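You operate a simulated robot arm through the tools that you are given. There is no shell and no other tool. Be economical: measure what you need, move in short steps, check, and stop when the job is done.

Carry out the task below with a simulated robot arm. There is one attempt and no reset: what you move stays moved.

JOB
Switch the box on and lay the flake of fragment L20 at its tag's heat.
Fine: film on before the tip; park the spatula; then the 150 g weight on the film till it sets.

Only the result counts: the job must be done as asked and must still hold three seconds after the hand-in. Knocking over, shifting, dropping, spilling or breaking anything else fails it.

ROBOT AND FRAMES
A 6-joint arm with a two-finger parallel gripper, fixed in place. Base frame: the origin is at the foot of the arm, x ahead of it, y to its left, z up. Lengths are in mm, angles in degrees, forces in N, time in s.
With the tool pointing down near the work surface it reaches from about 260 to 680 mm from the base axis. Its first joint turns from -66.0 to 66.0 degrees. Payload 2.9 kg.
The TCP is the grasp point between the finger pads, 30 mm short of the fingertips. In the tool frame z runs along the fingers and y along their closing line. Largest opening 110 mm; finger width 20, thickness 10; the body of the gripper, 48 by 112 mm, starts 55 mm behind the TCP.
Orientation is that of the tool frame in the base frame, as [roll, pitch, yaw] about the fixed x, y, z axes, in that order (R = Rz(yaw) Ry(pitch) Rx(roll)). With the fingers straight down and closing along the base's y, the tool's x points along the base's -x, its y along +y and its z along -z.

CONTROLS
- The arm moves only by the tool send_rows. Its argument "moves" is one flat list of numbers, 7 for each row, row after row: the shift along the base's x, y, z in mm, then the turn, a rotation vector about the base's x, y, z in degrees, then the closure, from 0 (fully open) to 1 (shut). In form: [x, y, z, rx, ry, rz, jaw, x, y, z, rx, ry, rz, jaw, ...]. A call has 1 to 12 rows; each row is the pose to reach, as a shift and turn from the pose commanded when the call began. Each row takes 0.2 s and may step no farther than 50 mm and 8.6 degrees from the row before; otherwise, or with a gripper value out of range, the whole call is refused. A pose out of reach is approached as far as the arm can. The call stops where the force on the tool passes 50 N (or 10 N more than at its start, if that is more) or the arm is blocked; 0.2 s more then pass. Each finger travels about 108 mm/s and halts on what it meets, pressing with about 39 N; the grip force reading is that of the motor and also rises with nothing between the fingers. The clock runs only during rows and for 0.2 s after the last one: add rows that repeat a pose to give the fingers time. It gives the time, the measured TCP pose, the force on the tool (base axes), the opening and the grip force at its end, in the units of the frame above (readings bear some noise).
- Cameras (640 x 400 px; columns grow to the right, rows downward): "scene" is fixed at [87.1, 454.1, 1393.6]; the picture's right is [-0.45, -0.90, 0.00], its down [-0.52, 0.26, -0.82] and it looks along [0.73, -0.36, -0.58] (base axes); focal length 291 px, centre (320, 200). "wrist" rides on the gripper at [-36, 0, -57] in the tool frame; the picture's right is [0.00, -1.00, 0.00], its down [0.97, 0.00, -0.24] and it looks along [0.24, 0.00, 0.97] (tool axes); focal length 218 px, centre (320, 200). There is no depth. A picture from a camera that has moved, and an enlarged one, comes with that camera's place and axes in the base frame and with its lens. The place of the scene camera against the robot may be out by one fixed shift of up to 25 mm in any direction.
- camera(camera): a new picture of that camera. No time passes.
- close_up(camera, box): a new picture of the part [left, top, right, bottom] of that camera's present view, enlarged. No time passes.
- hand_in(): hands the job in; it is judged then, once.

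Go step by step. Nothing tells you positions but the pictures and the camera data: compare them with the known pose of the tool, close in by small moves and look again before you grip or let go. The budget is 120 turns and 68 pictures, counting those below and the enlarged ones. Unless the task says otherwise, let go and move clear before handing in, and close with one line.

The tools are called after ">>>" as name(argument=value, ...) on one line, values as JSON. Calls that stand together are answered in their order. send_rows: Moves the arm, as the interface text tells. Its arguments: {"type":"object","properties":{"moves":{"type":"array","items":{"type":"number"}}},"required":["moves"]} The other tools are called the same way: camera (camera) takes a picture; close_up (camera, box) takes an enlarged picture of a part of a camera's view; hand_in () hands the job in.

At the start:

```text
t: 0.0
tool_pos: [304.9, 359.7, 1194.7]
orientation: [-180.0, -0.1, 180.0]
wrist_force: [0.4, -0.5, 0.0]
gripper_width: 110.1
grip_force: 0.0
```

scene: 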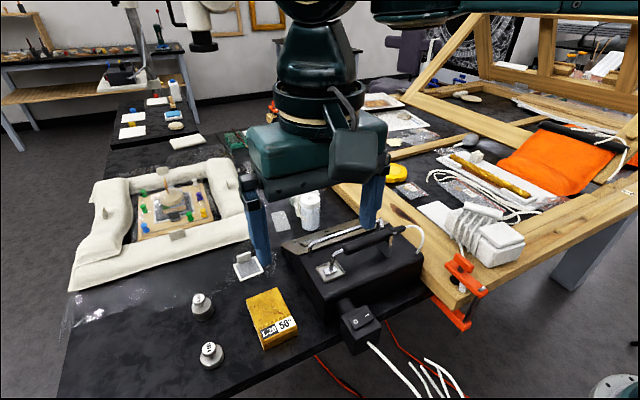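
wrist: 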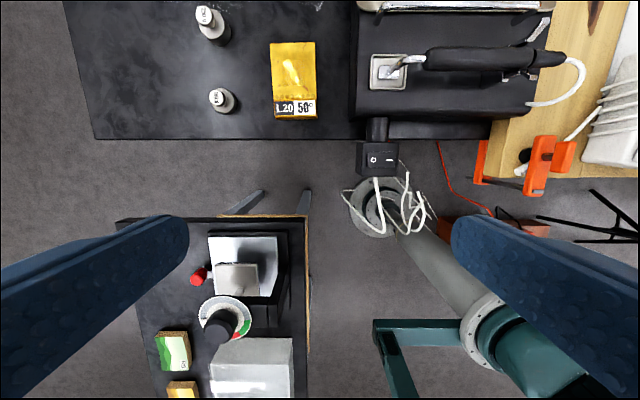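

I see a black heat box with a rocker switch and a spatula on top, a tag block reading "L20 50°", two weights and a padded tray with fragments. I'll look closer at each of these first.

>>> close_up(camera="scene", box=[60, 140, 260, 300])

>>> close_up(camera="scene", box=[180, 180, 440, 390])

>>> close_up(camera="wrist", box=[180, 0, 600, 200])

>>> close_up(camera="wrist", box=[110, 200, 330, 400])

```text
2.50 times, centred on (160, 220) of scene
camera zoom: at [87.1, 454.1, 1393.6], right [-0.45, -0.9, 0.0], down [-0.52, 0.26, -0.82], along [0.73, -0.36, -0.58], focal length 727 px, centre (720, 150)
```

zoom: 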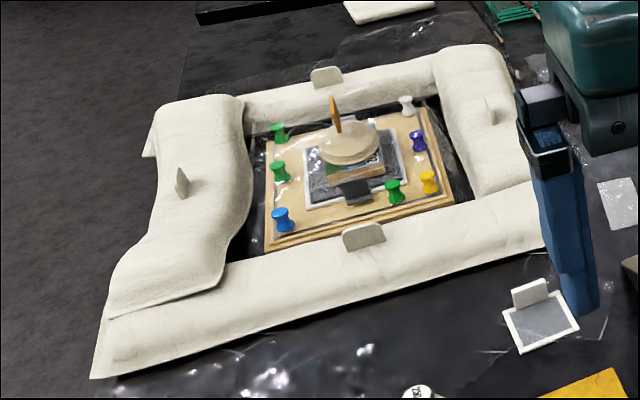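

```text
1.90 times, centred on (310, 285) of scene
camera zoom: at [87.1, 454.1, 1393.6], right [-0.45, -0.9, 0.0], down [-0.52, 0.26, -0.82], along [0.73, -0.36, -0.58], focal length 554 px, centre (339, 38)
```

zoom: 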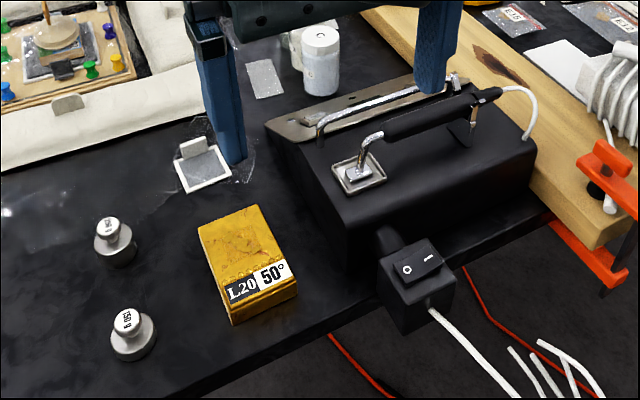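

```text
1.52 times, centred on (390, 100) of wrist
camera zoom: at [339.5, 358.6, 1249.4], right [0.0, -1.0, 0.0], down [-0.97, 0.0, 0.24], along [-0.24, 0.0, -0.97], focal length 333 px, centre (213, 352)
```

zoom: 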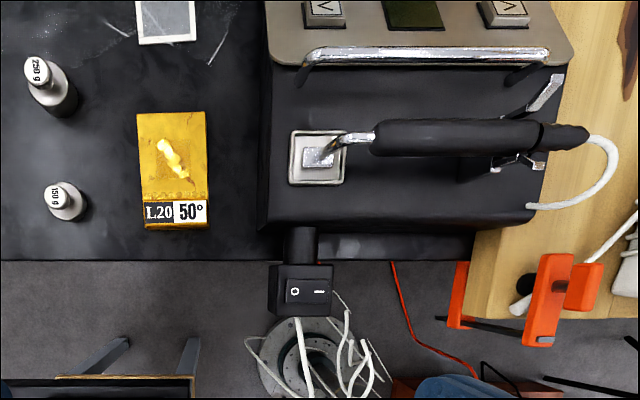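

```text
2.00 times, centred on (220, 300) of wrist
camera zoom: at [339.5, 358.6, 1249.4], right [0.0, -1.0, 0.0], down [-0.97, 0.0, 0.24], along [-0.24, 0.0, -0.97], focal length 436 px, centre (520, 0)
```

zoom: 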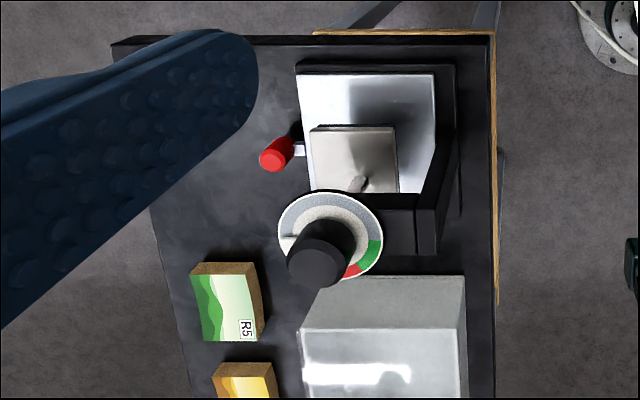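

Fragment L20 looks like the yellow block near (443, 397), with the film in a tabbed frame just behind it. I'll move the camera over the box to read its panel.

>>> send_rows(moves=[25, -30, 0, 0, 0, 0, 0, 50, -60, 0, 0, 0, 0, 0, 75, -90, 0, 0, 0, 0, 0, 100, -120, 0, 0, 0, 0, 0])

>>> camera(camera="wrist")

```text
t: 1.0
tool_pos: [405.6, 238.5, 1193.4]
orientation: [-180.0, 0.1, 179.9]
wrist_force: [0.1, -0.3, 0.3]
gripper_width: 110.1
grip_force: 0.0
```

```text
61 pictures are left
camera wrist: at [440.8, 237.6, 1249.3], right [0.0, -1.0, 0.0], down [-0.97, 0.0, 0.24], along [-0.24, 0.0, -0.97], focal length 218 px, centre (320, 200)
```

wrist: 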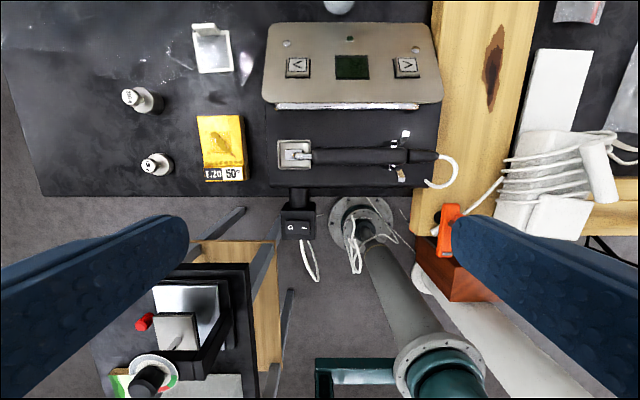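

Rough triangulation puts the switch at (320, 271, 937), the spatula tip at (430, 270, 935), the buttons near x 548 and the film near (580, 404). I'll look closer at the film and fragment.

>>> send_rows(moves=[15, 40, -25, 0, 0, 0, 0, 30, 80, -50, 0, 0, 0, 0, 45, 120, -75, 0, 0, 0, 0, 50, 150, -100, 0, 0, 0, 0])

>>> camera(camera="wrist")

```text
t: 2.0
tool_pos: [454.3, 388.6, 1094.5]
orientation: [-179.9, 0.0, 180.0]
wrist_force: [-0.4, 0.7, 0.5]
gripper_width: 110.0
grip_force: 0.1
```

```text
60 pictures are left
camera wrist: at [489.9, 388.0, 1150.1], right [0.0, -1.0, 0.0], down [-0.97, 0.0, 0.24], along [-0.24, 0.0, -0.97], focal length 218 px, centre (320, 200)
```

wrist: 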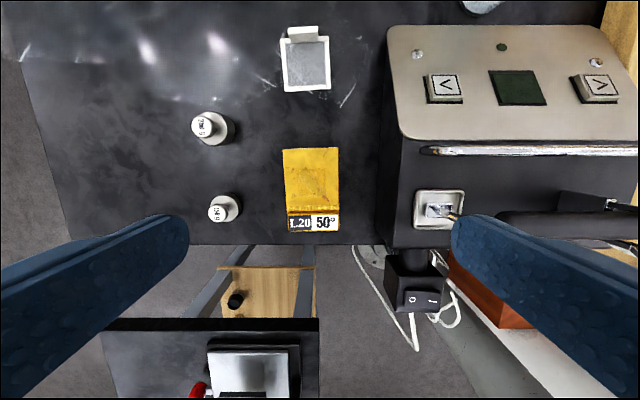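

The film tab stands across x at about (607, 406), r≈731, so I'll need to tilt the tool for it. First I'll look closely at the switch.

>>> send_rows(moves=[-34, -32, -15, 0, 0, 0, 0.3, -67, -64, -30, 0, 0, 0, 0.6, -101, -96, -45, 0, 0, 0, 1, -135, -127, -65, 0, 0, 0, 1])

>>> camera(camera="wrist")

```text
refused: row 4 steps farther than a row can; nothing moved
```

```text
59 pictures are left
camera wrist: at [489.9, 388.0, 1150.1], right [0.0, -1.0, 0.0], down [-0.97, 0.0, 0.24], along [-0.24, 0.0, -0.97], focal length 218 px, centre (320, 200)
```

wrist: 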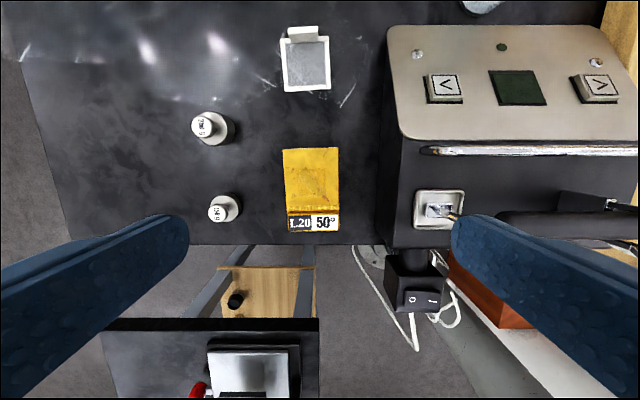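

The row was too long, so I'm sending the same move in smaller steps.

>>> send_rows(moves=[-27, -25, -13, 0, 0, 0, 0.3, -54, -50, -26, 0, 0, 0, 0.6, -81, -75, -39, 0, 0, 0, 1, -108, -100, -52, 0, 0, 0, 1, -135, -127, -65, 0, 0, 0, 1])

>>> camera(camera="wrist")

```text
t: 3.2
tool_pos: [316.7, 263.3, 1030.2]
orientation: [-180.0, 0.0, 180.0]
wrist_force: [-0.4, 0.5, 0.5]
gripper_width: 0.3
grip_force: 37.5
```

```text
58 pictures are left
camera wrist: at [353.3, 261.7, 1085.8], right [0.0, -1.0, 0.0], down [-0.97, 0.0, 0.24], along [-0.24, 0.0, -0.97], focal length 218 px, centre (320, 200)
```

wrist: 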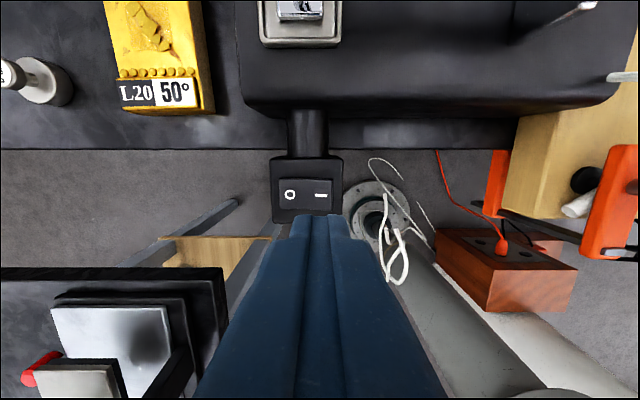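

The "I" side of the rocker is at about (320, 261). I'll come down slowly above it.

>>> send_rows(moves=[2, -3, -25, 0, 0, 0, 1, 2, -3, -50, 0, 0, 0, 1, 2, -3, -57, 0, 0, 0, 1, 2, -3, -60, 0, 0, 0, 1])

>>> close_up(camera="scene", box=[290, 240, 450, 360])

```text
t: 4.2
tool_pos: [321.0, 258.5, 969.6]
orientation: [179.9, 0.0, -180.0]
wrist_force: [-1.0, -0.6, 0.9]
gripper_width: 0.2
grip_force: 37.1
```

```text
3.33 times, centred on (370, 300) of scene
camera zoom: at [87.1, 454.1, 1393.7], right [-0.45, -0.89, 0.0], down [-0.52, 0.26, -0.82], along [0.73, -0.36, -0.58], focal length 970 px, centre (153, -133)
```

zoom: 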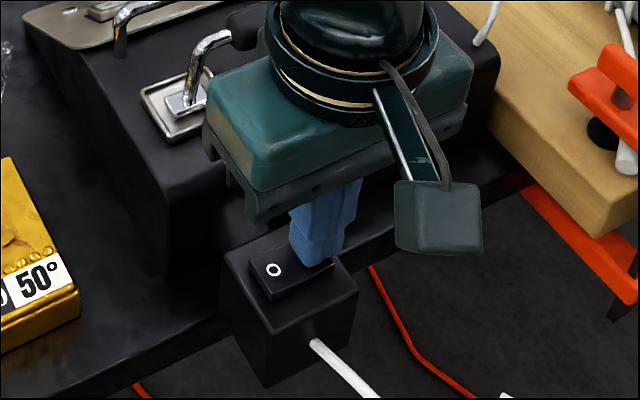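

The fingertip is just above the "I" side. I'll press in small steps.

>>> send_rows(moves=[0, 0, -2, 0, 0, 0, 1, 0, 0, -4, 0, 0, 0, 1, 0, 0, -6, 0, 0, 0, 1])

```text
t: 4.9
tool_pos: [321.2, 259.7, 969.4]
orientation: [179.9, 0.2, 179.8]
wrist_force: [-4.4, -5.5, 12.1]
gripper_width: 0.0
grip_force: 37.3
stopped in row 3: the force on the tool passed its limit (the readings are from after the stop); the commanded pose is now the measured one
```

>>> send_rows(moves=[0, 0, 15, 0, 0, 0, 1, 0, 0, 40, 0, 0, 0, 1])

>>> close_up(camera="scene", box=[290, 240, 450, 360])

>>> close_up(camera="wrist", box=[240, 120, 400, 220])

```text
t: 5.5
tool_pos: [320.3, 260.8, 1009.0]
orientation: [179.9, 0.3, 179.9]
wrist_force: [0.4, 0.3, -0.4]
gripper_width: 0.0
grip_force: 38.2
```

```text
3.33 times, centred on (370, 300) of scene
camera zoom: at [87.1, 454.1, 1393.7], right [-0.45, -0.89, 0.0], down [-0.52, 0.26, -0.82], along [0.73, -0.36, -0.58], focal length 970 px, centre (153, -133)
```

zoom: 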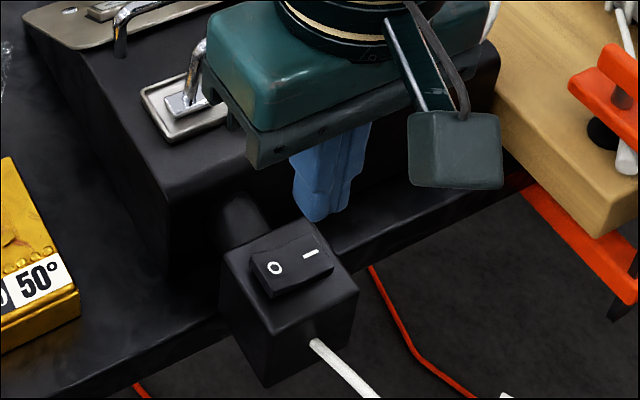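

```text
4.00 times, centred on (320, 170) of wrist
camera zoom: at [355.5, 260.3, 1063.9], right [0.0, -1.0, 0.0], down [-0.97, 0.0, 0.24], along [-0.24, 0.0, -0.97], focal length 873 px, centre (320, 320)
```

zoom: 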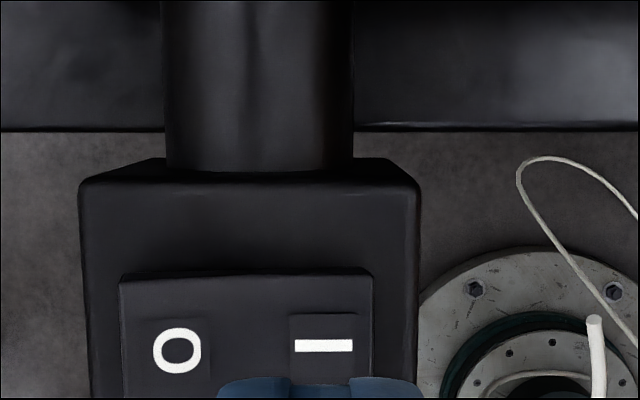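

The rocker's "I" side still looks raised, so I'll press nearer its outer edge and more gently.

>>> send_rows(moves=[-1, -6, -30, 0, 0, 0, 1, -1, -6, -37, 0, 0, 0, 1, -1, -6, -38.5, 0, 0, 0, 1, -1, -6, -39.5, 0, 0, 0, 1, -1, -6, -40.5, 0, 0, 0, 1, -1, -6, -41.5, 0, 0, 0, 1, -1, -6, -42.5, 0, 0, 0, 1, -1, -6, -43.5, 0, 0, 0, 1, -1, -6, -44.5, 0, 0, 0, 1])

>>> close_up(camera="scene", box=[290, 240, 450, 360])

```text
t: 7.4
tool_pos: [319.1, 253.6, 967.4]
orientation: [179.6, 0.3, -180.0]
wrist_force: [-5.0, -4.7, 10.2]
gripper_width: 0.0
grip_force: 37.5
stopped in row 9: the force on the tool passed its limit (the readings are from after the stop); the commanded pose is now the measured one
```

```text
3.33 times, centred on (370, 300) of scene
camera zoom: at [86.9, 453.9, 1393.7], right [-0.45, -0.89, 0.0], down [-0.52, 0.26, -0.82], along [0.73, -0.36, -0.58], focal length 970 px, centre (153, -133)
```

zoom: 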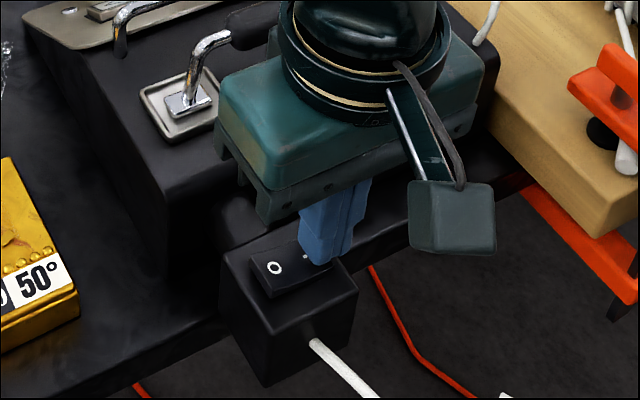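

>>> send_rows(moves=[0, 0, 15, 0, 0, 0, 1, 10, 10, 60, 0, 0, 0, 1, 50, 10, 80, 0, 0, 0, 1, 90, -20, 100, 0, 0, 0, 1, 130, -30, 100, 0, 0, 0, 1])

>>> camera(camera="wrist")

>>> close_up(camera="scene", box=[290, 240, 450, 360])

```text
refused: row 4 steps farther than a row can; nothing moved
```

```text
53 pictures are left
camera wrist: at [354.9, 253.0, 1023.9], right [0.0, -1.0, 0.0], down [-0.97, 0.0, 0.24], along [-0.24, 0.0, -0.97], focal length 218 px, centre (320, 200)
```

wrist: 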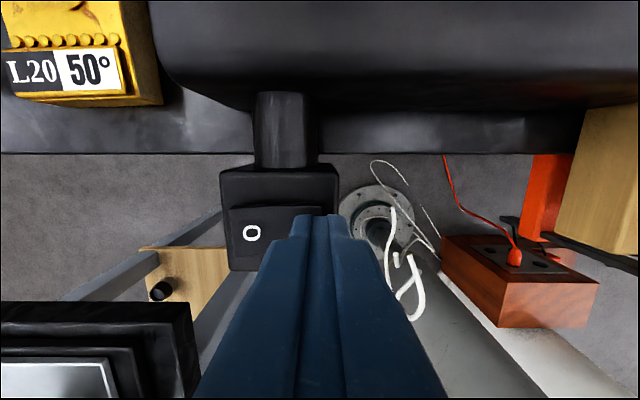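

```text
3.33 times, centred on (370, 300) of scene
camera zoom: at [86.9, 453.9, 1393.7], right [-0.45, -0.89, 0.0], down [-0.52, 0.26, -0.82], along [0.73, -0.36, -0.58], focal length 970 px, centre (153, -133)
```

zoom: 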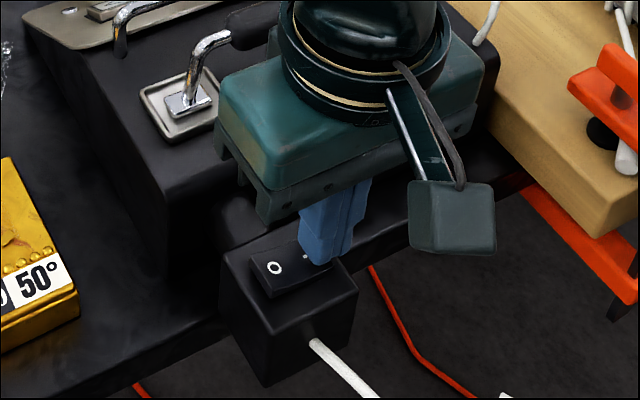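

I'll lift with legal step sizes and go to look at the display.

>>> send_rows(moves=[0, 0, 20, 0, 0, 0, 1, 5, 0, 60, 0, 0, 0, 1, 30, -3, 90, 0, 0, 0, 1, 70, -6, 105, 0, 0, 0, 1, 110, -10, 105, 0, 0, 0, 1, 140, -15, 105, 0, 0, 0, 1])

```text
t: 8.8
tool_pos: [460.6, 237.2, 1073.1]
orientation: [179.7, 0.3, -180.0]
wrist_force: [1.0, -0.4, -0.7]
gripper_width: 0.2
grip_force: 38.0
```

>>> camera(camera="wrist")

>>> close_up(camera="scene", box=[180, 180, 440, 390])

```text
51 pictures are left
camera wrist: at [496.0, 236.6, 1128.2], right [0.0, -1.0, 0.0], down [-0.97, 0.0, 0.23], along [-0.23, 0.0, -0.97], focal length 218 px, centre (320, 200)
```

wrist: 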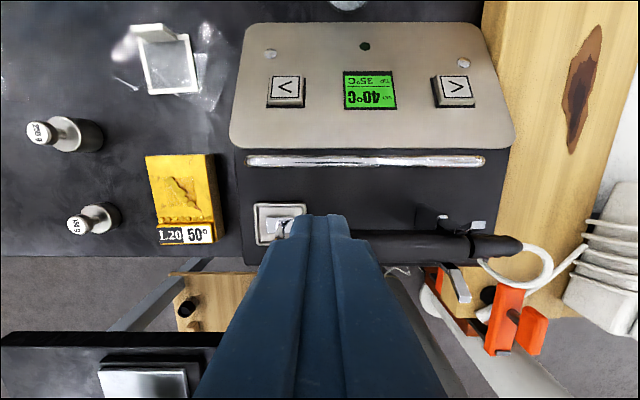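

```text
1.90 times, centred on (310, 285) of scene
camera zoom: at [87.1, 454.1, 1393.6], right [-0.45, -0.9, 0.0], down [-0.52, 0.26, -0.82], along [0.73, -0.36, -0.58], focal length 554 px, centre (339, 38)
```

zoom: 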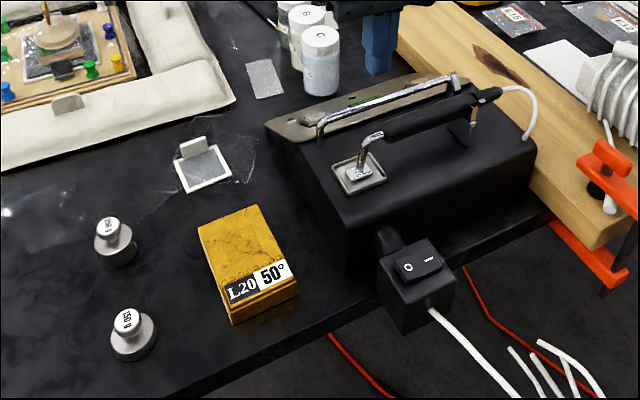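

The box is on and shows 40 °C set with the tip at 35 °C, displayed upside down from here. The raise button should be the left one in this view, at about (547, 266, 916), so I'll press it once.

>>> send_rows(moves=[25, 8, -30, 0, 0, 0, 1, 50, 16, -60, 0, 0, 0, 1, 88, 27, -85, 0, 0, 0, 1, 88, 27, -115, 0, 0, 0, 1, 88, 27, -122, 0, 0, 0, 1, 88, 27, -124, 0, 0, 0, 1, 88, 27, -126, 0, 0, 0, 1])

```text
t: 10.4
tool_pos: [550.6, 266.9, 949.9]
orientation: [179.6, 0.7, 179.9]
wrist_force: [5.2, 0.0, 22.7]
gripper_width: 0.1
grip_force: 37.8
```

Contact at about 23 N; I'll lift and read the display.

>>> send_rows(moves=[0, 0, 20, 0, 0, 0, 1, -40, 0, 45, 0, 0, 0, 1])

>>> camera(camera="wrist")

```text
t: 11.0
tool_pos: [507.3, 266.9, 989.7]
orientation: [179.8, 0.1, -180.0]
wrist_force: [-0.4, 0.2, 0.7]
gripper_width: 0.3
grip_force: 37.6
```

```text
49 pictures are left
camera wrist: at [543.1, 265.8, 1045.7], right [0.0, -1.0, 0.0], down [-0.97, 0.0, 0.24], along [-0.24, 0.0, -0.97], focal length 218 px, centre (320, 200)
```

wrist: 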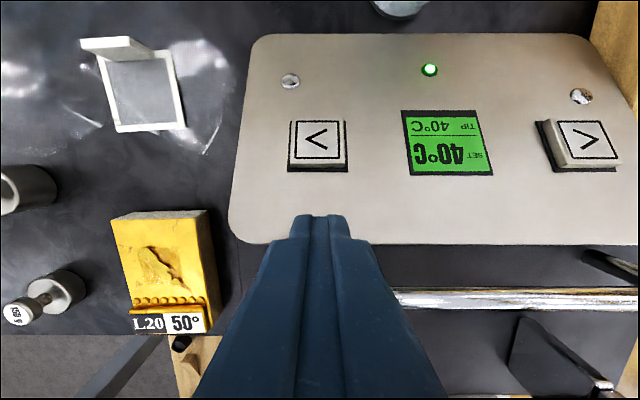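

No change yet, and the tip has reached 40 °C. I'll press again, better centred and a bit deeper.

>>> send_rows(moves=[37, 1, -15, 0, 0, 0, 1, 37, 1, -36, 0, 0, 0, 1, 37, 1, -40, 0, 0, 0, 1, 37, 1, -42, 0, 0, 0, 1, 37, 1, -43, 0, 0, 0, 1, 37, 1, -44, 0, 0, 0, 1, 37, 1, -45, 0, 0, 0, 1, 37, 1, -46, 0, 0, 0, 1, 37, 1, -47, 0, 0, 0, 1, 37, 1, -48, 0, 0, 0, 1])

```text
t: 13.2
tool_pos: [546.6, 267.7, 949.6]
orientation: [179.4, 1.0, 179.9]
wrist_force: [8.4, -4.8, 37.8]
gripper_width: 0.2
grip_force: 37.9
```

>>> send_rows(moves=[37, 1, 20, 0, 0, 0, 1, -3, 1, 45, 0, 0, 0, 1])

>>> camera(camera="wrist")

```text
t: 13.8
tool_pos: [541.6, 269.0, 988.1]
orientation: [179.7, 0.1, -180.0]
wrist_force: [0.5, 0.2, 0.5]
gripper_width: 0.1
grip_force: 37.9
```

```text
48 pictures are left
camera wrist: at [577.8, 267.0, 1043.4], right [0.0, -1.0, 0.0], down [-0.97, 0.0, 0.24], along [-0.24, 0.0, -0.97], focal length 218 px, centre (320, 200)
```

wrist: 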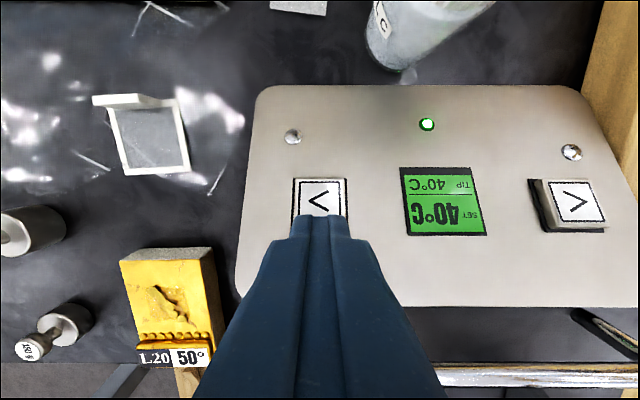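

Still 40, so this may be the lower button already at its minimum. I'll try the other button at about (544, 115).

>>> send_rows(moves=[1, -40, 0, 0, 0, 0, 1, 3, -80, 0, 0, 0, 0, 1, 3, -120, 0, 0, 0, 0, 1, 3, -152, 0, 0, 0, 0, 1, 3, -152, -30, 0, 0, 0, 1, 3, -152, -37, 0, 0, 0, 1, 3, -152, -39, 0, 0, 0, 1, 3, -152, -41, 0, 0, 0, 1, 3, -152, -43, 0, 0, 0, 1])

```text
t: 15.8
tool_pos: [547.0, 115.9, 950.4]
orientation: [179.5, 0.9, 179.9]
wrist_force: [7.8, -3.2, 33.9]
gripper_width: 0.1
grip_force: 38.1
```

>>> send_rows(moves=[0, 0, 20, 0, 0, 0, 1, -40, 20, 45, 0, 0, 0, 1])

>>> camera(camera="wrist")

```text
refused: row 2 steps farther than a row can; nothing moved
```

```text
47 pictures are left
camera wrist: at [582.1, 114.6, 1006.3], right [0.0, -1.0, -0.01], down [-0.97, 0.0, 0.22], along [-0.22, 0.01, -0.97], focal length 218 px, centre (320, 200)
```

wrist: 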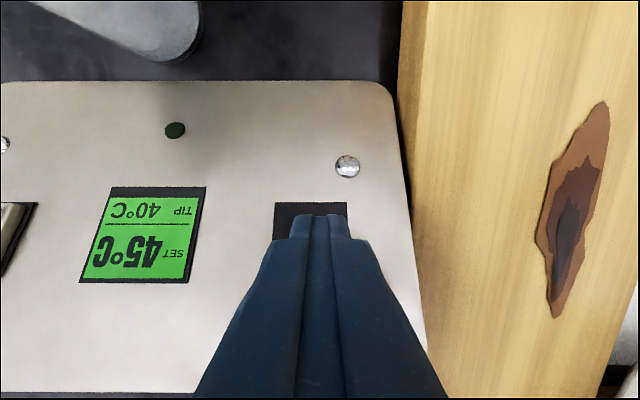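

The right button raised the setting to 45, in steps of 5. I'll release and press it once more.

>>> send_rows(moves=[0, 0, 15, 0, 0, 0, 1, 0, 0, 20, 0, 0, 0, 1, 0, 0, 6, 0, 0, 0, 1, 0, 0, 3, 0, 0, 0, 1, 0, 0, 1, 0, 0, 0, 1, 0, 0, 0, 0, 0, 0, 1, 0, 0, 15, 0, 0, 0, 1, 0, 0, 40, 0, 0, 0, 1])

>>> camera(camera="wrist")

```text
t: 17.6
tool_pos: [542.6, 117.1, 983.8]
orientation: [179.8, 0.1, 180.0]
wrist_force: [-0.5, 0.2, 0.0]
gripper_width: 0.0
grip_force: 37.5
```

```text
46 pictures are left
camera wrist: at [577.8, 115.7, 1039.5], right [0.0, -1.0, 0.0], down [-0.97, 0.0, 0.24], along [-0.24, 0.0, -0.97], focal length 218 px, centre (320, 200)
```

wrist: 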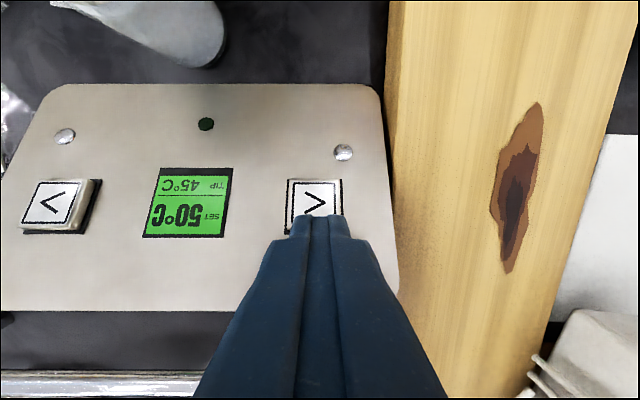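

The setting is now 50 °C. Next is the film: I'll move over towards it, turning the gripper 90° so it closes along x across the tab.

>>> send_rows(moves=[-3, 20, 15, 0, 0, 8, 0.65, -6, 40, 30, 0, 0, 16, 0.65, -9, 62, 45, 0, 0, 24, 0.65, -12, 84, 60, 0, 0, 32, 0.65, -15, 106, 70, 0, 0, 40, 0.65, -18, 128, 70, 0, 0, 48, 0.65, -21, 150, 70, 0, 0, 56, 0.65, -24, 172, 70, 0, 0, 64, 0.65, -27, 194, 70, 0, 0, 72, 0.65, -30, 216, 70, 0, 0, 80, 0.65, -30, 232, 70, 0, 0, 88, 0.65, -30, 244, 70, 0, 0, 90, 0.65])

```text
t: 20.2
tool_pos: [515.5, 360.4, 1053.3]
orientation: [179.6, 0.3, -89.8]
wrist_force: [0.7, 0.0, 0.5]
gripper_width: 38.4
grip_force: 0.1
```

>>> send_rows(moves=[25, 11, -20, 8, 0, 0, 0.65, 50, 22, -40, 16, 0, 0, 0.65, 75, 33, -60, 24, 0, 0, 0.65, 94, 43, -90, 28, 0, 0, 0.65, 94, 43, -90, 28, 0, 0, 0.65])

>>> camera(camera="wrist")

```text
t: 21.4
tool_pos: [595.0, 354.2, 940.0]
orientation: [179.8, 28.4, -90.1]
wrist_force: [0.7, -0.5, 0.3]
gripper_width: 38.5
grip_force: 0.1
out of reach, approached as far as the arm can: row 1, 2, 3, 4, 5
```

```text
45 pictures are left
camera wrist: at [593.8, 359.0, 1006.1], right [1.0, 0.0, 0.0], down [0.0, -0.97, -0.25], along [0.0, 0.25, -0.97], focal length 218 px, centre (320, 200)
```

wrist: 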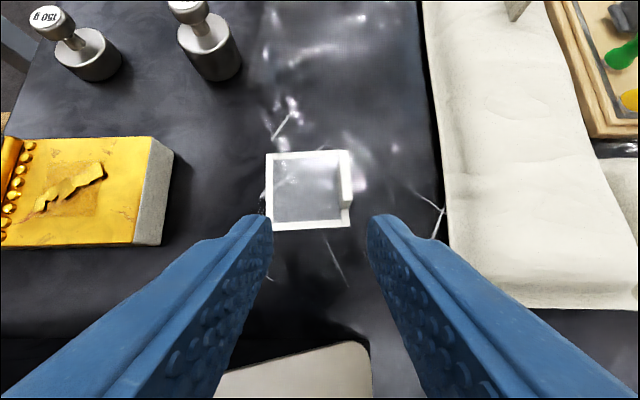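

The arm stopped short of the film at 28° tilt. I'll back off a little and find out which pose the next shift is counted from.

>>> send_rows(moves=[-25, -20, 30, 0, 0, 0, 0.65, -40, -20, 40, 0, 0, 0, 0.65])

```text
t: 22.0
tool_pos: [552.9, 335.8, 981.1]
orientation: [179.7, 28.4, -90.0]
wrist_force: [-0.5, -0.3, 0.8]
gripper_width: 38.5
grip_force: 0.1
```

Shifts count from the clipped pose. I'll probe the reach with a steeper tilt.

>>> send_rows(moves=[10, 10, 0, 8, 0, 0, 0.65, 20, 20, -15, 16, 0, 0, 0.65, 35, 35, -30, 20, 0, 0, 0.65, 50, 50, -50, 20, 0, 0, 0.65])

```text
t: 23.0
tool_pos: [600.3, 385.0, 927.5]
orientation: [179.2, 48.2, -90.4]
wrist_force: [-0.1, -0.5, 3.4]
gripper_width: 38.8
grip_force: 0.1
```

That works with 48° tilt. I'll check the picture before closing in.

>>> camera(camera="wrist")

>>> close_up(camera="scene", box=[200, 150, 360, 290])

```text
44 pictures are left
camera wrist: at [601.3, 365.3, 991.1], right [1.0, 0.0, -0.01], down [0.0, -0.83, -0.56], along [-0.01, 0.56, -0.83], focal length 218 px, centre (320, 200)
```

wrist: 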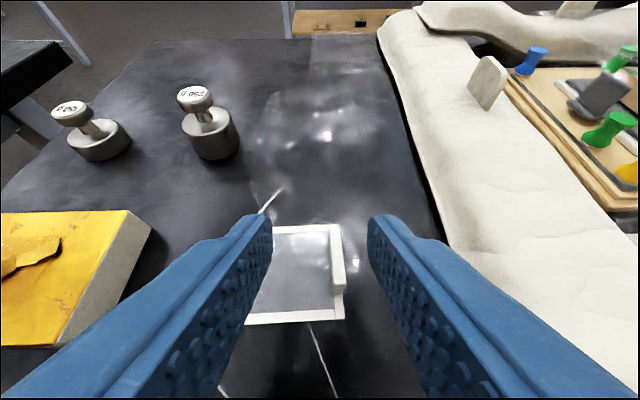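

```text
2.86 times, centred on (280, 220) of scene
camera zoom: at [86.9, 454.0, 1393.7], right [-0.45, -0.89, 0.0], down [-0.52, 0.26, -0.82], along [0.73, -0.36, -0.58], focal length 831 px, centre (434, 143)
```

zoom: 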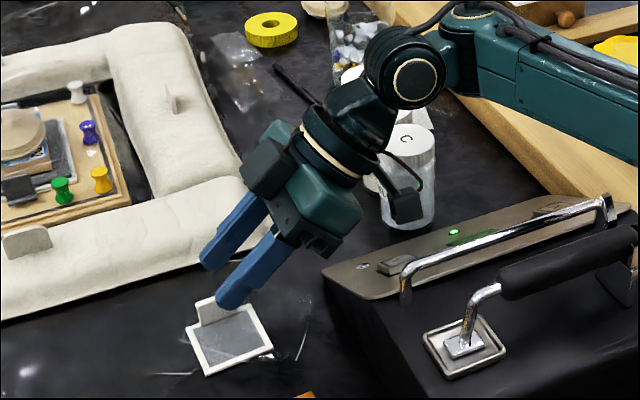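

The tab is at about x 609, y 388–425, and the gap centre is at x 601. I'll shift 9 mm in x and come down around the tab.

>>> send_rows(moves=[9, 6, -3, 0, 0, 0, 0.65, 9, 12, -12, 0, 0, 0, 0.65, 9, 16, -20, 0, 0, 0, 0.65])

>>> camera(camera="wrist")

>>> close_up(camera="scene", box=[200, 190, 320, 290])

```text
t: 23.8
tool_pos: [601.1, 394.2, 905.5]
orientation: [179.8, 48.3, -90.0]
wrist_force: [-0.4, -0.1, 0.4]
gripper_width: 38.5
grip_force: 0.0
out of reach, approached as far as the arm can: row 1, 2, 3
```

```text
42 pictures are left
camera wrist: at [600.9, 373.9, 969.7], right [1.0, 0.0, 0.0], down [0.0, -0.82, -0.57], along [0.0, 0.57, -0.82], focal length 218 px, centre (320, 200)
```

wrist: 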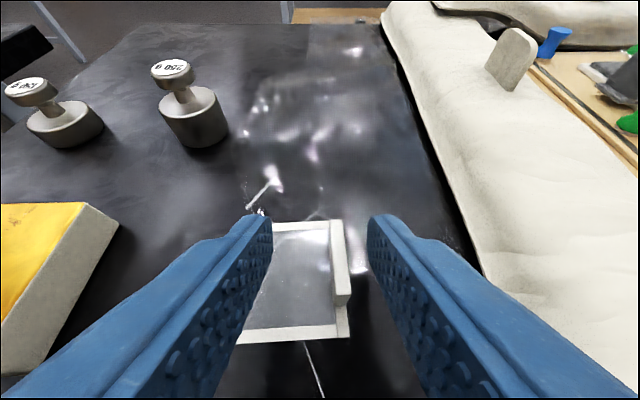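

```text
4.00 times, centred on (260, 240) of scene
camera zoom: at [87.1, 454.1, 1393.6], right [-0.45, -0.89, 0.0], down [-0.52, 0.26, -0.82], along [0.73, -0.36, -0.58], focal length 1164 px, centre (560, 40)
```

zoom: 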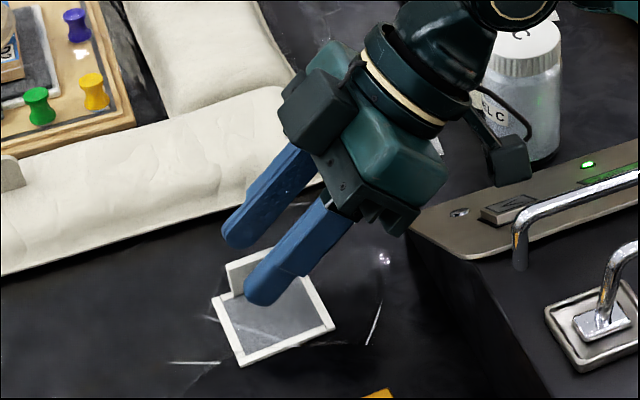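

The tab is already within the gap, and closing will centre it. I'll go lower.

>>> send_rows(moves=[0, 4, -6, 0, 0, 0, 0.65, 0, 6, -9, 0, 0, 0, 0.65, 0, 6, -12, 0, 0, 0, 0.65])

>>> camera(camera="wrist")

```text
t: 24.6
tool_pos: [599.9, 399.8, 893.8]
orientation: [179.9, 48.3, -90.0]
wrist_force: [-0.1, 0.1, 0.4]
gripper_width: 38.2
grip_force: 0.1
```

```text
40 pictures are left
camera wrist: at [599.4, 380.3, 957.2], right [1.0, 0.0, 0.0], down [0.0, -0.82, -0.57], along [0.0, 0.57, -0.82], focal length 218 px, centre (320, 200)
```

wrist: 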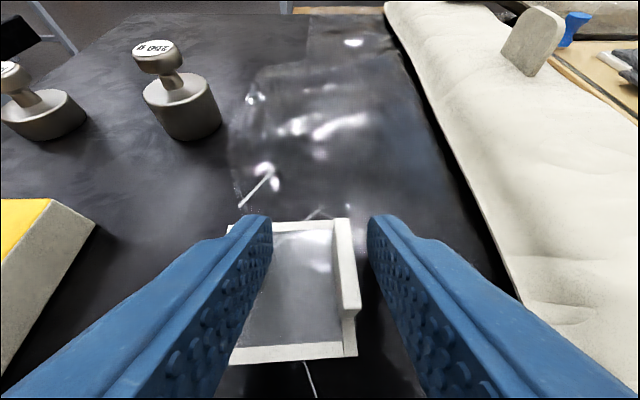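

The tab lies between the fingers near their tips. I'll close on it.

>>> send_rows(moves=[0, 0, 0, 0, 0, 0, 0.8, 0, 0, 0, 0, 0, 0, 1, 0, 0, 0, 0, 0, 0, 1, 0, 0, 0, 0, 0, 0, 1])

>>> camera(camera="wrist")

```text
t: 25.6
tool_pos: [599.5, 399.4, 893.3]
orientation: [179.9, 48.3, -90.0]
wrist_force: [0.1, 0.2, 1.2]
gripper_width: 4.6
grip_force: 39.2
```

```text
39 pictures are left
camera wrist: at [599.5, 380.2, 957.6], right [1.0, 0.0, 0.0], down [0.0, -0.82, -0.57], along [0.0, 0.57, -0.82], focal length 218 px, centre (320, 200)
```

wrist: 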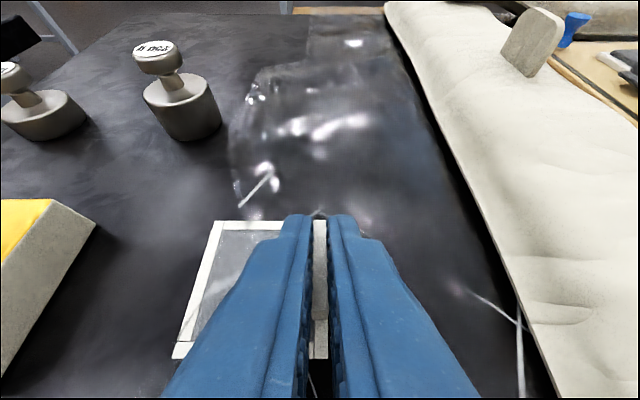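

The film tab is gripped (4.6 mm), with the film centre about (-26, +6) from the TCP. I'll lift it, carry it above the flake at about (445, 399) and check.

>>> send_rows(moves=[0, 0, 20, 0, 0, 0, 1, 0, 0, 60, 0, 0, 0, 1, -40, -2, 70, 0, 0, 0, 1, -85, -5, 70, 0, 0, 0, 1, -126, -7, 70, 0, 0, 0, 1])

>>> camera(camera="wrist")

>>> close_up(camera="scene", box=[180, 180, 440, 360])

```text
t: 26.8
tool_pos: [475.3, 394.7, 964.7]
orientation: [-179.8, 48.4, -89.6]
wrist_force: [0.3, 0.0, -0.3]
gripper_width: 4.5
grip_force: 39.2
out of reach, approached as far as the arm can: row 1, 2
```

```text
38 pictures are left
camera wrist: at [475.9, 375.5, 1028.7], right [1.0, 0.0, 0.0], down [0.0, -0.82, -0.57], along [0.0, 0.57, -0.82], focal length 218 px, centre (320, 200)
```

wrist: 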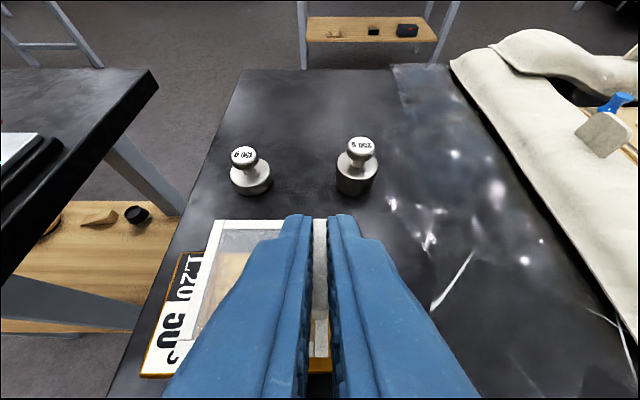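

```text
2.22 times, centred on (310, 270) of scene
camera zoom: at [87.2, 454.1, 1393.6], right [-0.45, -0.89, 0.0], down [-0.52, 0.26, -0.82], along [0.73, -0.36, -0.58], focal length 647 px, centre (342, 44)
```

zoom: 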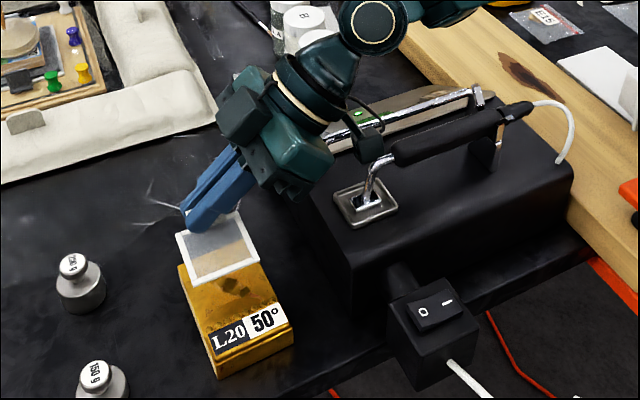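

The film hangs level above the block. I'll descend toward it and check before letting go.

>>> send_rows(moves=[-1, -2, -15, 0, 0, 0, 1, -1, -2, -30, 0, 0, 0, 1, -1, -2, -38, 0, 0, 0, 1])

>>> close_up(camera="scene", box=[230, 200, 400, 330])

>>> camera(camera="wrist")

```text
t: 27.5
tool_pos: [477.1, 392.7, 943.2]
orientation: [-179.2, 48.9, -89.1]
wrist_force: [1.1, -0.1, 1.1]
gripper_width: 4.5
grip_force: 39.3
stopped in row 3: the force on the tool passed its limit (the readings are from after the stop); the commanded pose is now the measured one
```

```text
3.08 times, centred on (315, 265) of scene
camera zoom: at [87.1, 454.1, 1393.7], right [-0.45, -0.9, 0.0], down [-0.52, 0.26, -0.82], along [0.73, -0.36, -0.58], focal length 895 px, centre (335, 0)
```

zoom: 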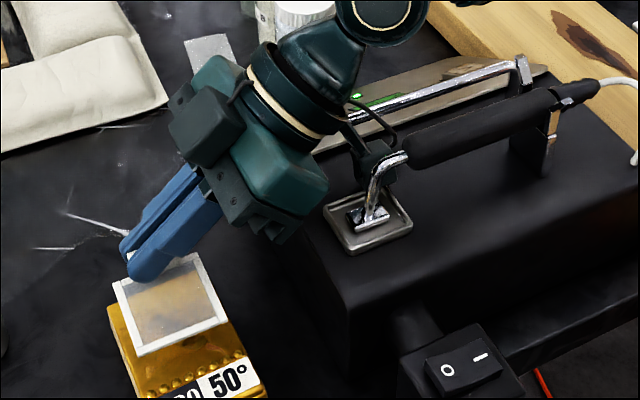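

```text
35 pictures are left
camera wrist: at [475.1, 372.6, 1006.6], right [1.0, 0.0, 0.01], down [0.01, -0.82, -0.57], along [0.01, 0.57, -0.82], focal length 218 px, centre (320, 200)
```

wrist: 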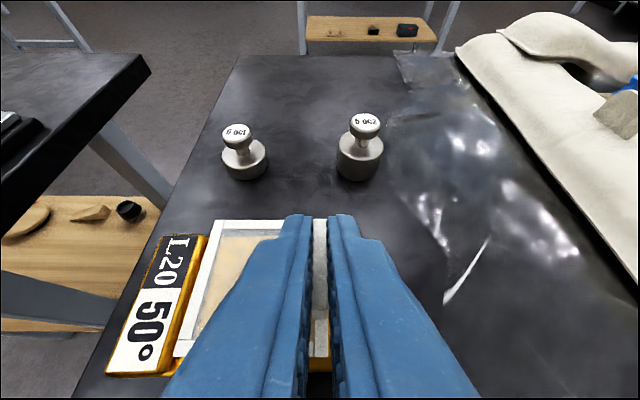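

Something on the wrist's underside touched the heater box at z 943, so this lean direction is unsafe here. I'll lift and turn -90° so the lean goes towards +x, then set the film on clear table near (535, 397) and re-grip it with the tool vertical.

>>> send_rows(moves=[0, 0, 30, 0, 0, 0, 1, 0, 0, 65, 0, 0, 0, 1, 5, -2, 70, 0, 0, -8.4, 1, 10, -4, 70, 0, 0, -16.8, 1, 15, -6, 70, 0, 0, -25.2, 1, 20, -8, 70, 0, 0, -33.6, 1, 25, -10, 70, 0, 0, -42, 1, 30, -12, 70, 0, 0, -50.4, 1, 35, -14, 70, 0, 0, -58.8, 1, 40, -16, 70, 0, 0, -67.2, 1, 45, -18, 70, 0, 0, -75.6, 1, 50, -20, 70, 0, 0, -84, 1])

>>> camera(camera="wrist")

>>> camera(camera="scene")

```text
t: 30.1
tool_pos: [527.9, 371.6, 1011.9]
orientation: [-179.2, 48.8, -173.4]
wrist_force: [0.1, 0.7, 0.7]
gripper_width: 4.6
grip_force: 38.9
```

```text
34 pictures are left
camera wrist: at [507.5, 369.3, 1076.5], right [0.11, -0.99, 0.01], down [-0.81, -0.09, -0.57], along [0.57, 0.05, -0.82], focal length 218 px, centre (320, 200)
```

wrist: 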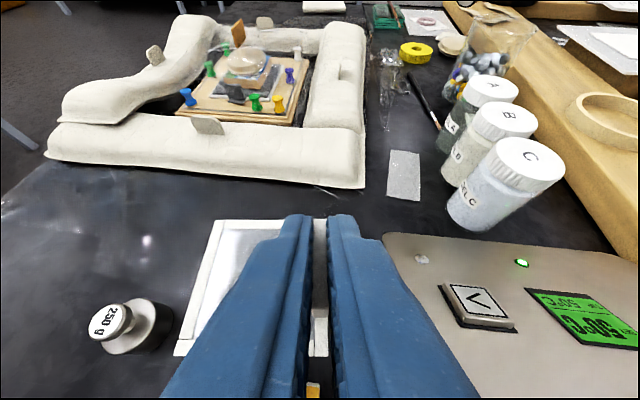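

```text
33 pictures are left
```

scene: 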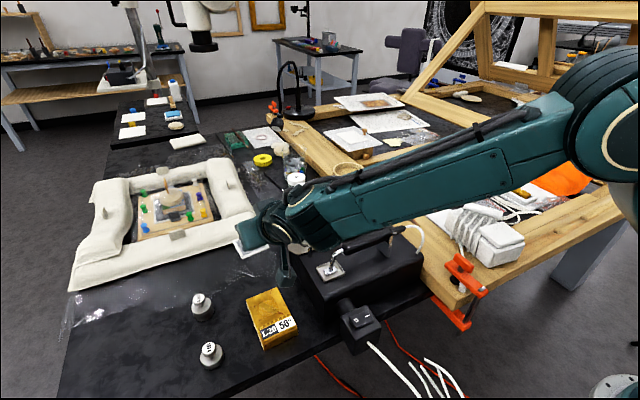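

The display shows 50 °C and the heater box hasn't moved. With the lean towards +x there's room to lay the film straight on the block with its tab on the -y side, so I'll do that and skip the re-grip.

>>> send_rows(moves=[-40, 0, 0, 0, 0, -6.4, 1, -86, 0, -10, 0, 0, -6.4, 1, -86, 0, -40, 0, 0, -6.4, 1, -86, 0, -75, 0, 0, -6.4, 1, -86, 0, -85, 0, 0, -6.4, 1])

>>> camera(camera="wrist")

>>> close_up(camera="scene", box=[220, 230, 380, 370])

```text
t: 31.3
tool_pos: [439.2, 372.1, 927.7]
orientation: [-179.3, 48.8, -179.6]
wrist_force: [0.6, 0.9, 0.1]
gripper_width: 4.7
grip_force: 39.1
```

```text
32 pictures are left
camera wrist: at [419.1, 372.2, 990.4], right [0.0, -1.0, 0.01], down [-0.82, 0.0, -0.57], along [0.57, -0.01, -0.82], focal length 218 px, centre (320, 200)
```

wrist: 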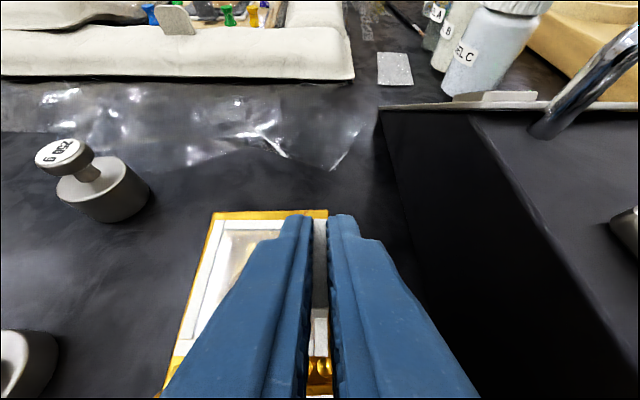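

```text
2.86 times, centred on (300, 300) of scene
camera zoom: at [87.1, 454.1, 1393.6], right [-0.45, -0.9, 0.0], down [-0.52, 0.26, -0.82], along [0.73, -0.36, -0.58], focal length 831 px, centre (377, -86)
```

zoom: 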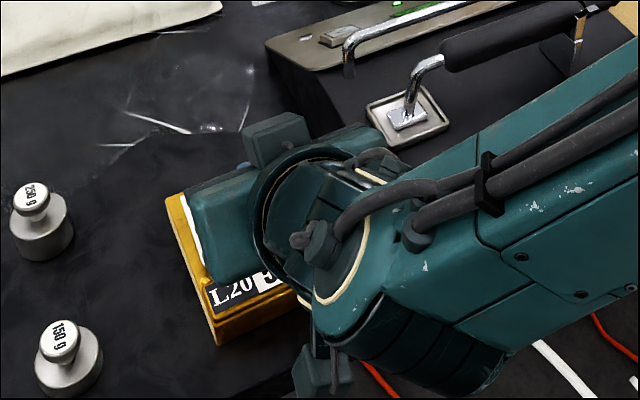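

The film is centred at about (447, 397) over the flake and roughly 11 mm above it. I'll lower it slowly.

>>> send_rows(moves=[0, 0, -4, 0, 0, 0, 1, 0, 0, -7, 0, 0, 0, 1, 0, 0, -8.5, 0, 0, 0, 1, 0, 0, -10, 0, 0, 0, 1, 0, 0, -10, 0, 0, 0, 1])

>>> camera(camera="wrist")

```text
t: 32.5
tool_pos: [438.7, 373.3, 917.7]
orientation: [-179.3, 48.9, -179.7]
wrist_force: [-2.0, 0.7, 5.7]
gripper_width: 4.6
grip_force: 38.5
```

```text
30 pictures are left
camera wrist: at [420.0, 372.5, 981.6], right [0.0, -1.0, 0.01], down [-0.82, 0.0, -0.57], along [0.57, -0.01, -0.82], focal length 218 px, centre (320, 200)
```

wrist: 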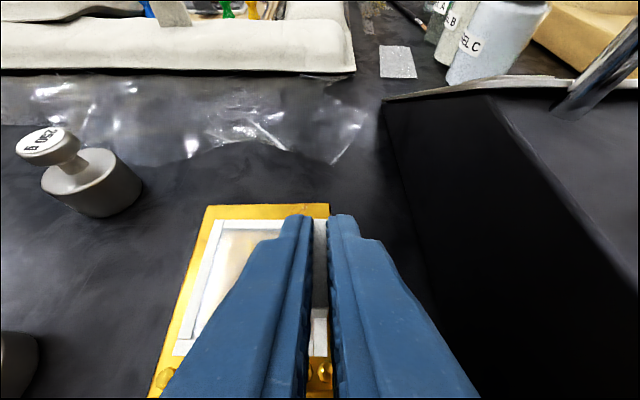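

Light contact at 6 N means the film is down. I'll release and back out along the tool axis.

>>> send_rows(moves=[0, 0, 0, 0, 0, 0, 0.85, 0, 0, 0, 0, 0, 0, 0.75, 0, 0, 1, 0, 0, 0, 0.75, -8, 0, 10, 0, 0, 0, 0.75, -22, 0, 30, 0, 0, 0, 0.75, -50, 0, 65, 0, 0, 0, 0.75, -60, 0, 110, 0, 0, 0, 0.75])

>>> camera(camera="wrist")

```text
t: 34.1
tool_pos: [382.5, 370.3, 1028.3]
orientation: [-179.2, 48.7, -179.6]
wrist_force: [-0.4, -0.2, 0.2]
gripper_width: 27.5
grip_force: 0.0
```

```text
29 pictures are left
camera wrist: at [362.4, 369.9, 1091.2], right [0.0, -1.0, 0.01], down [-0.82, 0.0, -0.57], along [0.57, -0.01, -0.82], focal length 218 px, centre (320, 200)
```

wrist: 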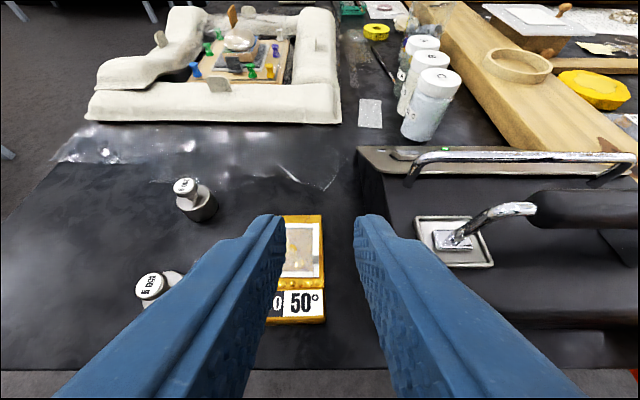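

The film lies over the flake. Now I'll straighten the tool, open it, turn it back 90° and move over the spatula handle.

>>> send_rows(moves=[0, 0, 10, 0, 8.2, 0, 0.6, 0, 0, 20, 0, 16.4, 0, 0.6, 5, -10, 30, 0, 24.6, 0, 0.6, 10, -30, 40, 0, 32.8, 0, 0.6, 15, -50, 50, 0, 41, 0, 0.6, 20, -70, 60, 0, 48.8, 0, 0.6])

>>> send_rows(moves=[0, -10, 0, 0, 0, 8.2, 0.6, 3, -20, 0, 0, 0, 16.4, 0.6, 6, -30, 0, 0, 0, 24.6, 0.6, 9, -40, 0, 0, 0, 32.8, 0.6, 12, -50, 0, 0, 0, 41, 0.6, 15, -60, 0, 0, 0, 49.2, 0.6, 18, -70, 0, 0, 0, 57.4, 0.6, 21, -80, 0, 0, 0, 65.6, 0.6, 24, -90, 0, 0, 0, 73.8, 0.6, 27, -100, 0, 0, 0, 82, 0.6, 30, -105, 0, 0, 0, 90, 0.6])

>>> camera(camera="wrist")

```text
t: 35.5
tool_pos: [400.2, 302.1, 1086.3]
orientation: [-179.5, -0.1, -179.7]
wrist_force: [0.2, -0.1, -0.4]
gripper_width: 44.1
grip_force: 0.0
```

```text
t: 37.9
tool_pos: [430.4, 197.9, 1087.2]
orientation: [-179.5, 0.0, -89.6]
wrist_force: [0.8, 0.9, -0.3]
gripper_width: 43.9
grip_force: 0.0
```

```text
28 pictures are left
camera wrist: at [428.4, 232.8, 1143.6], right [1.0, 0.01, 0.01], down [0.0, -0.97, 0.24], along [0.01, -0.24, -0.97], focal length 218 px, centre (320, 200)
```

wrist: 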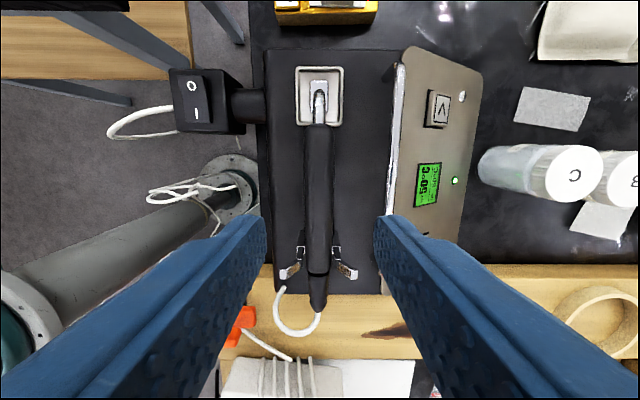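

The handle runs along y at x≈429, z≈985, from y≈93 to 249, with the foot in its tray at y≈275. I'll come down around it at y≈220.

>>> send_rows(moves=[-1, 10, -25, 0, 0, 0, 0.6, -1, 22, -50, 0, 0, 0, 0.6, -1, 22, -75, 0, 0, 0, 0.6, -1, 22, -92, 0, 0, 0, 0.6, -1, 22, -102, 0, 0, 0, 0.6])

>>> camera(camera="wrist")

>>> close_up(camera="scene", box=[290, 180, 450, 310])

```text
t: 39.1
tool_pos: [428.5, 220.8, 987.1]
orientation: [-179.5, 0.0, -89.8]
wrist_force: [-0.1, -0.1, -0.5]
gripper_width: 44.0
grip_force: 0.1
```

```text
27 pictures are left
camera wrist: at [428.5, 256.0, 1042.7], right [1.0, 0.0, 0.01], down [0.0, -0.97, 0.24], along [0.01, -0.24, -0.97], focal length 218 px, centre (320, 200)
```

wrist: 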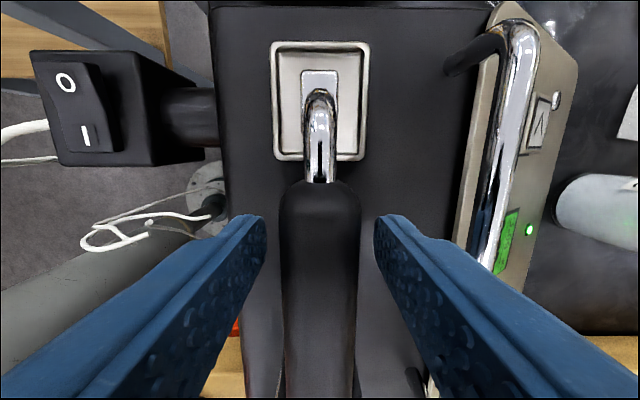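

```text
3.08 times, centred on (370, 245) of scene
camera zoom: at [87.1, 454.1, 1393.6], right [-0.45, -0.9, 0.0], down [-0.52, 0.26, -0.82], along [0.73, -0.36, -0.58], focal length 895 px, centre (166, 62)
```

zoom: 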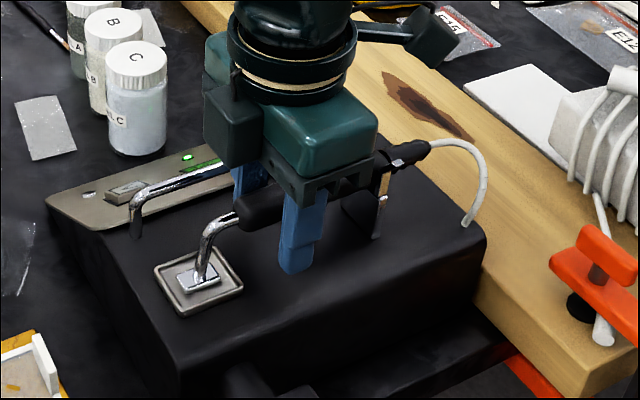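

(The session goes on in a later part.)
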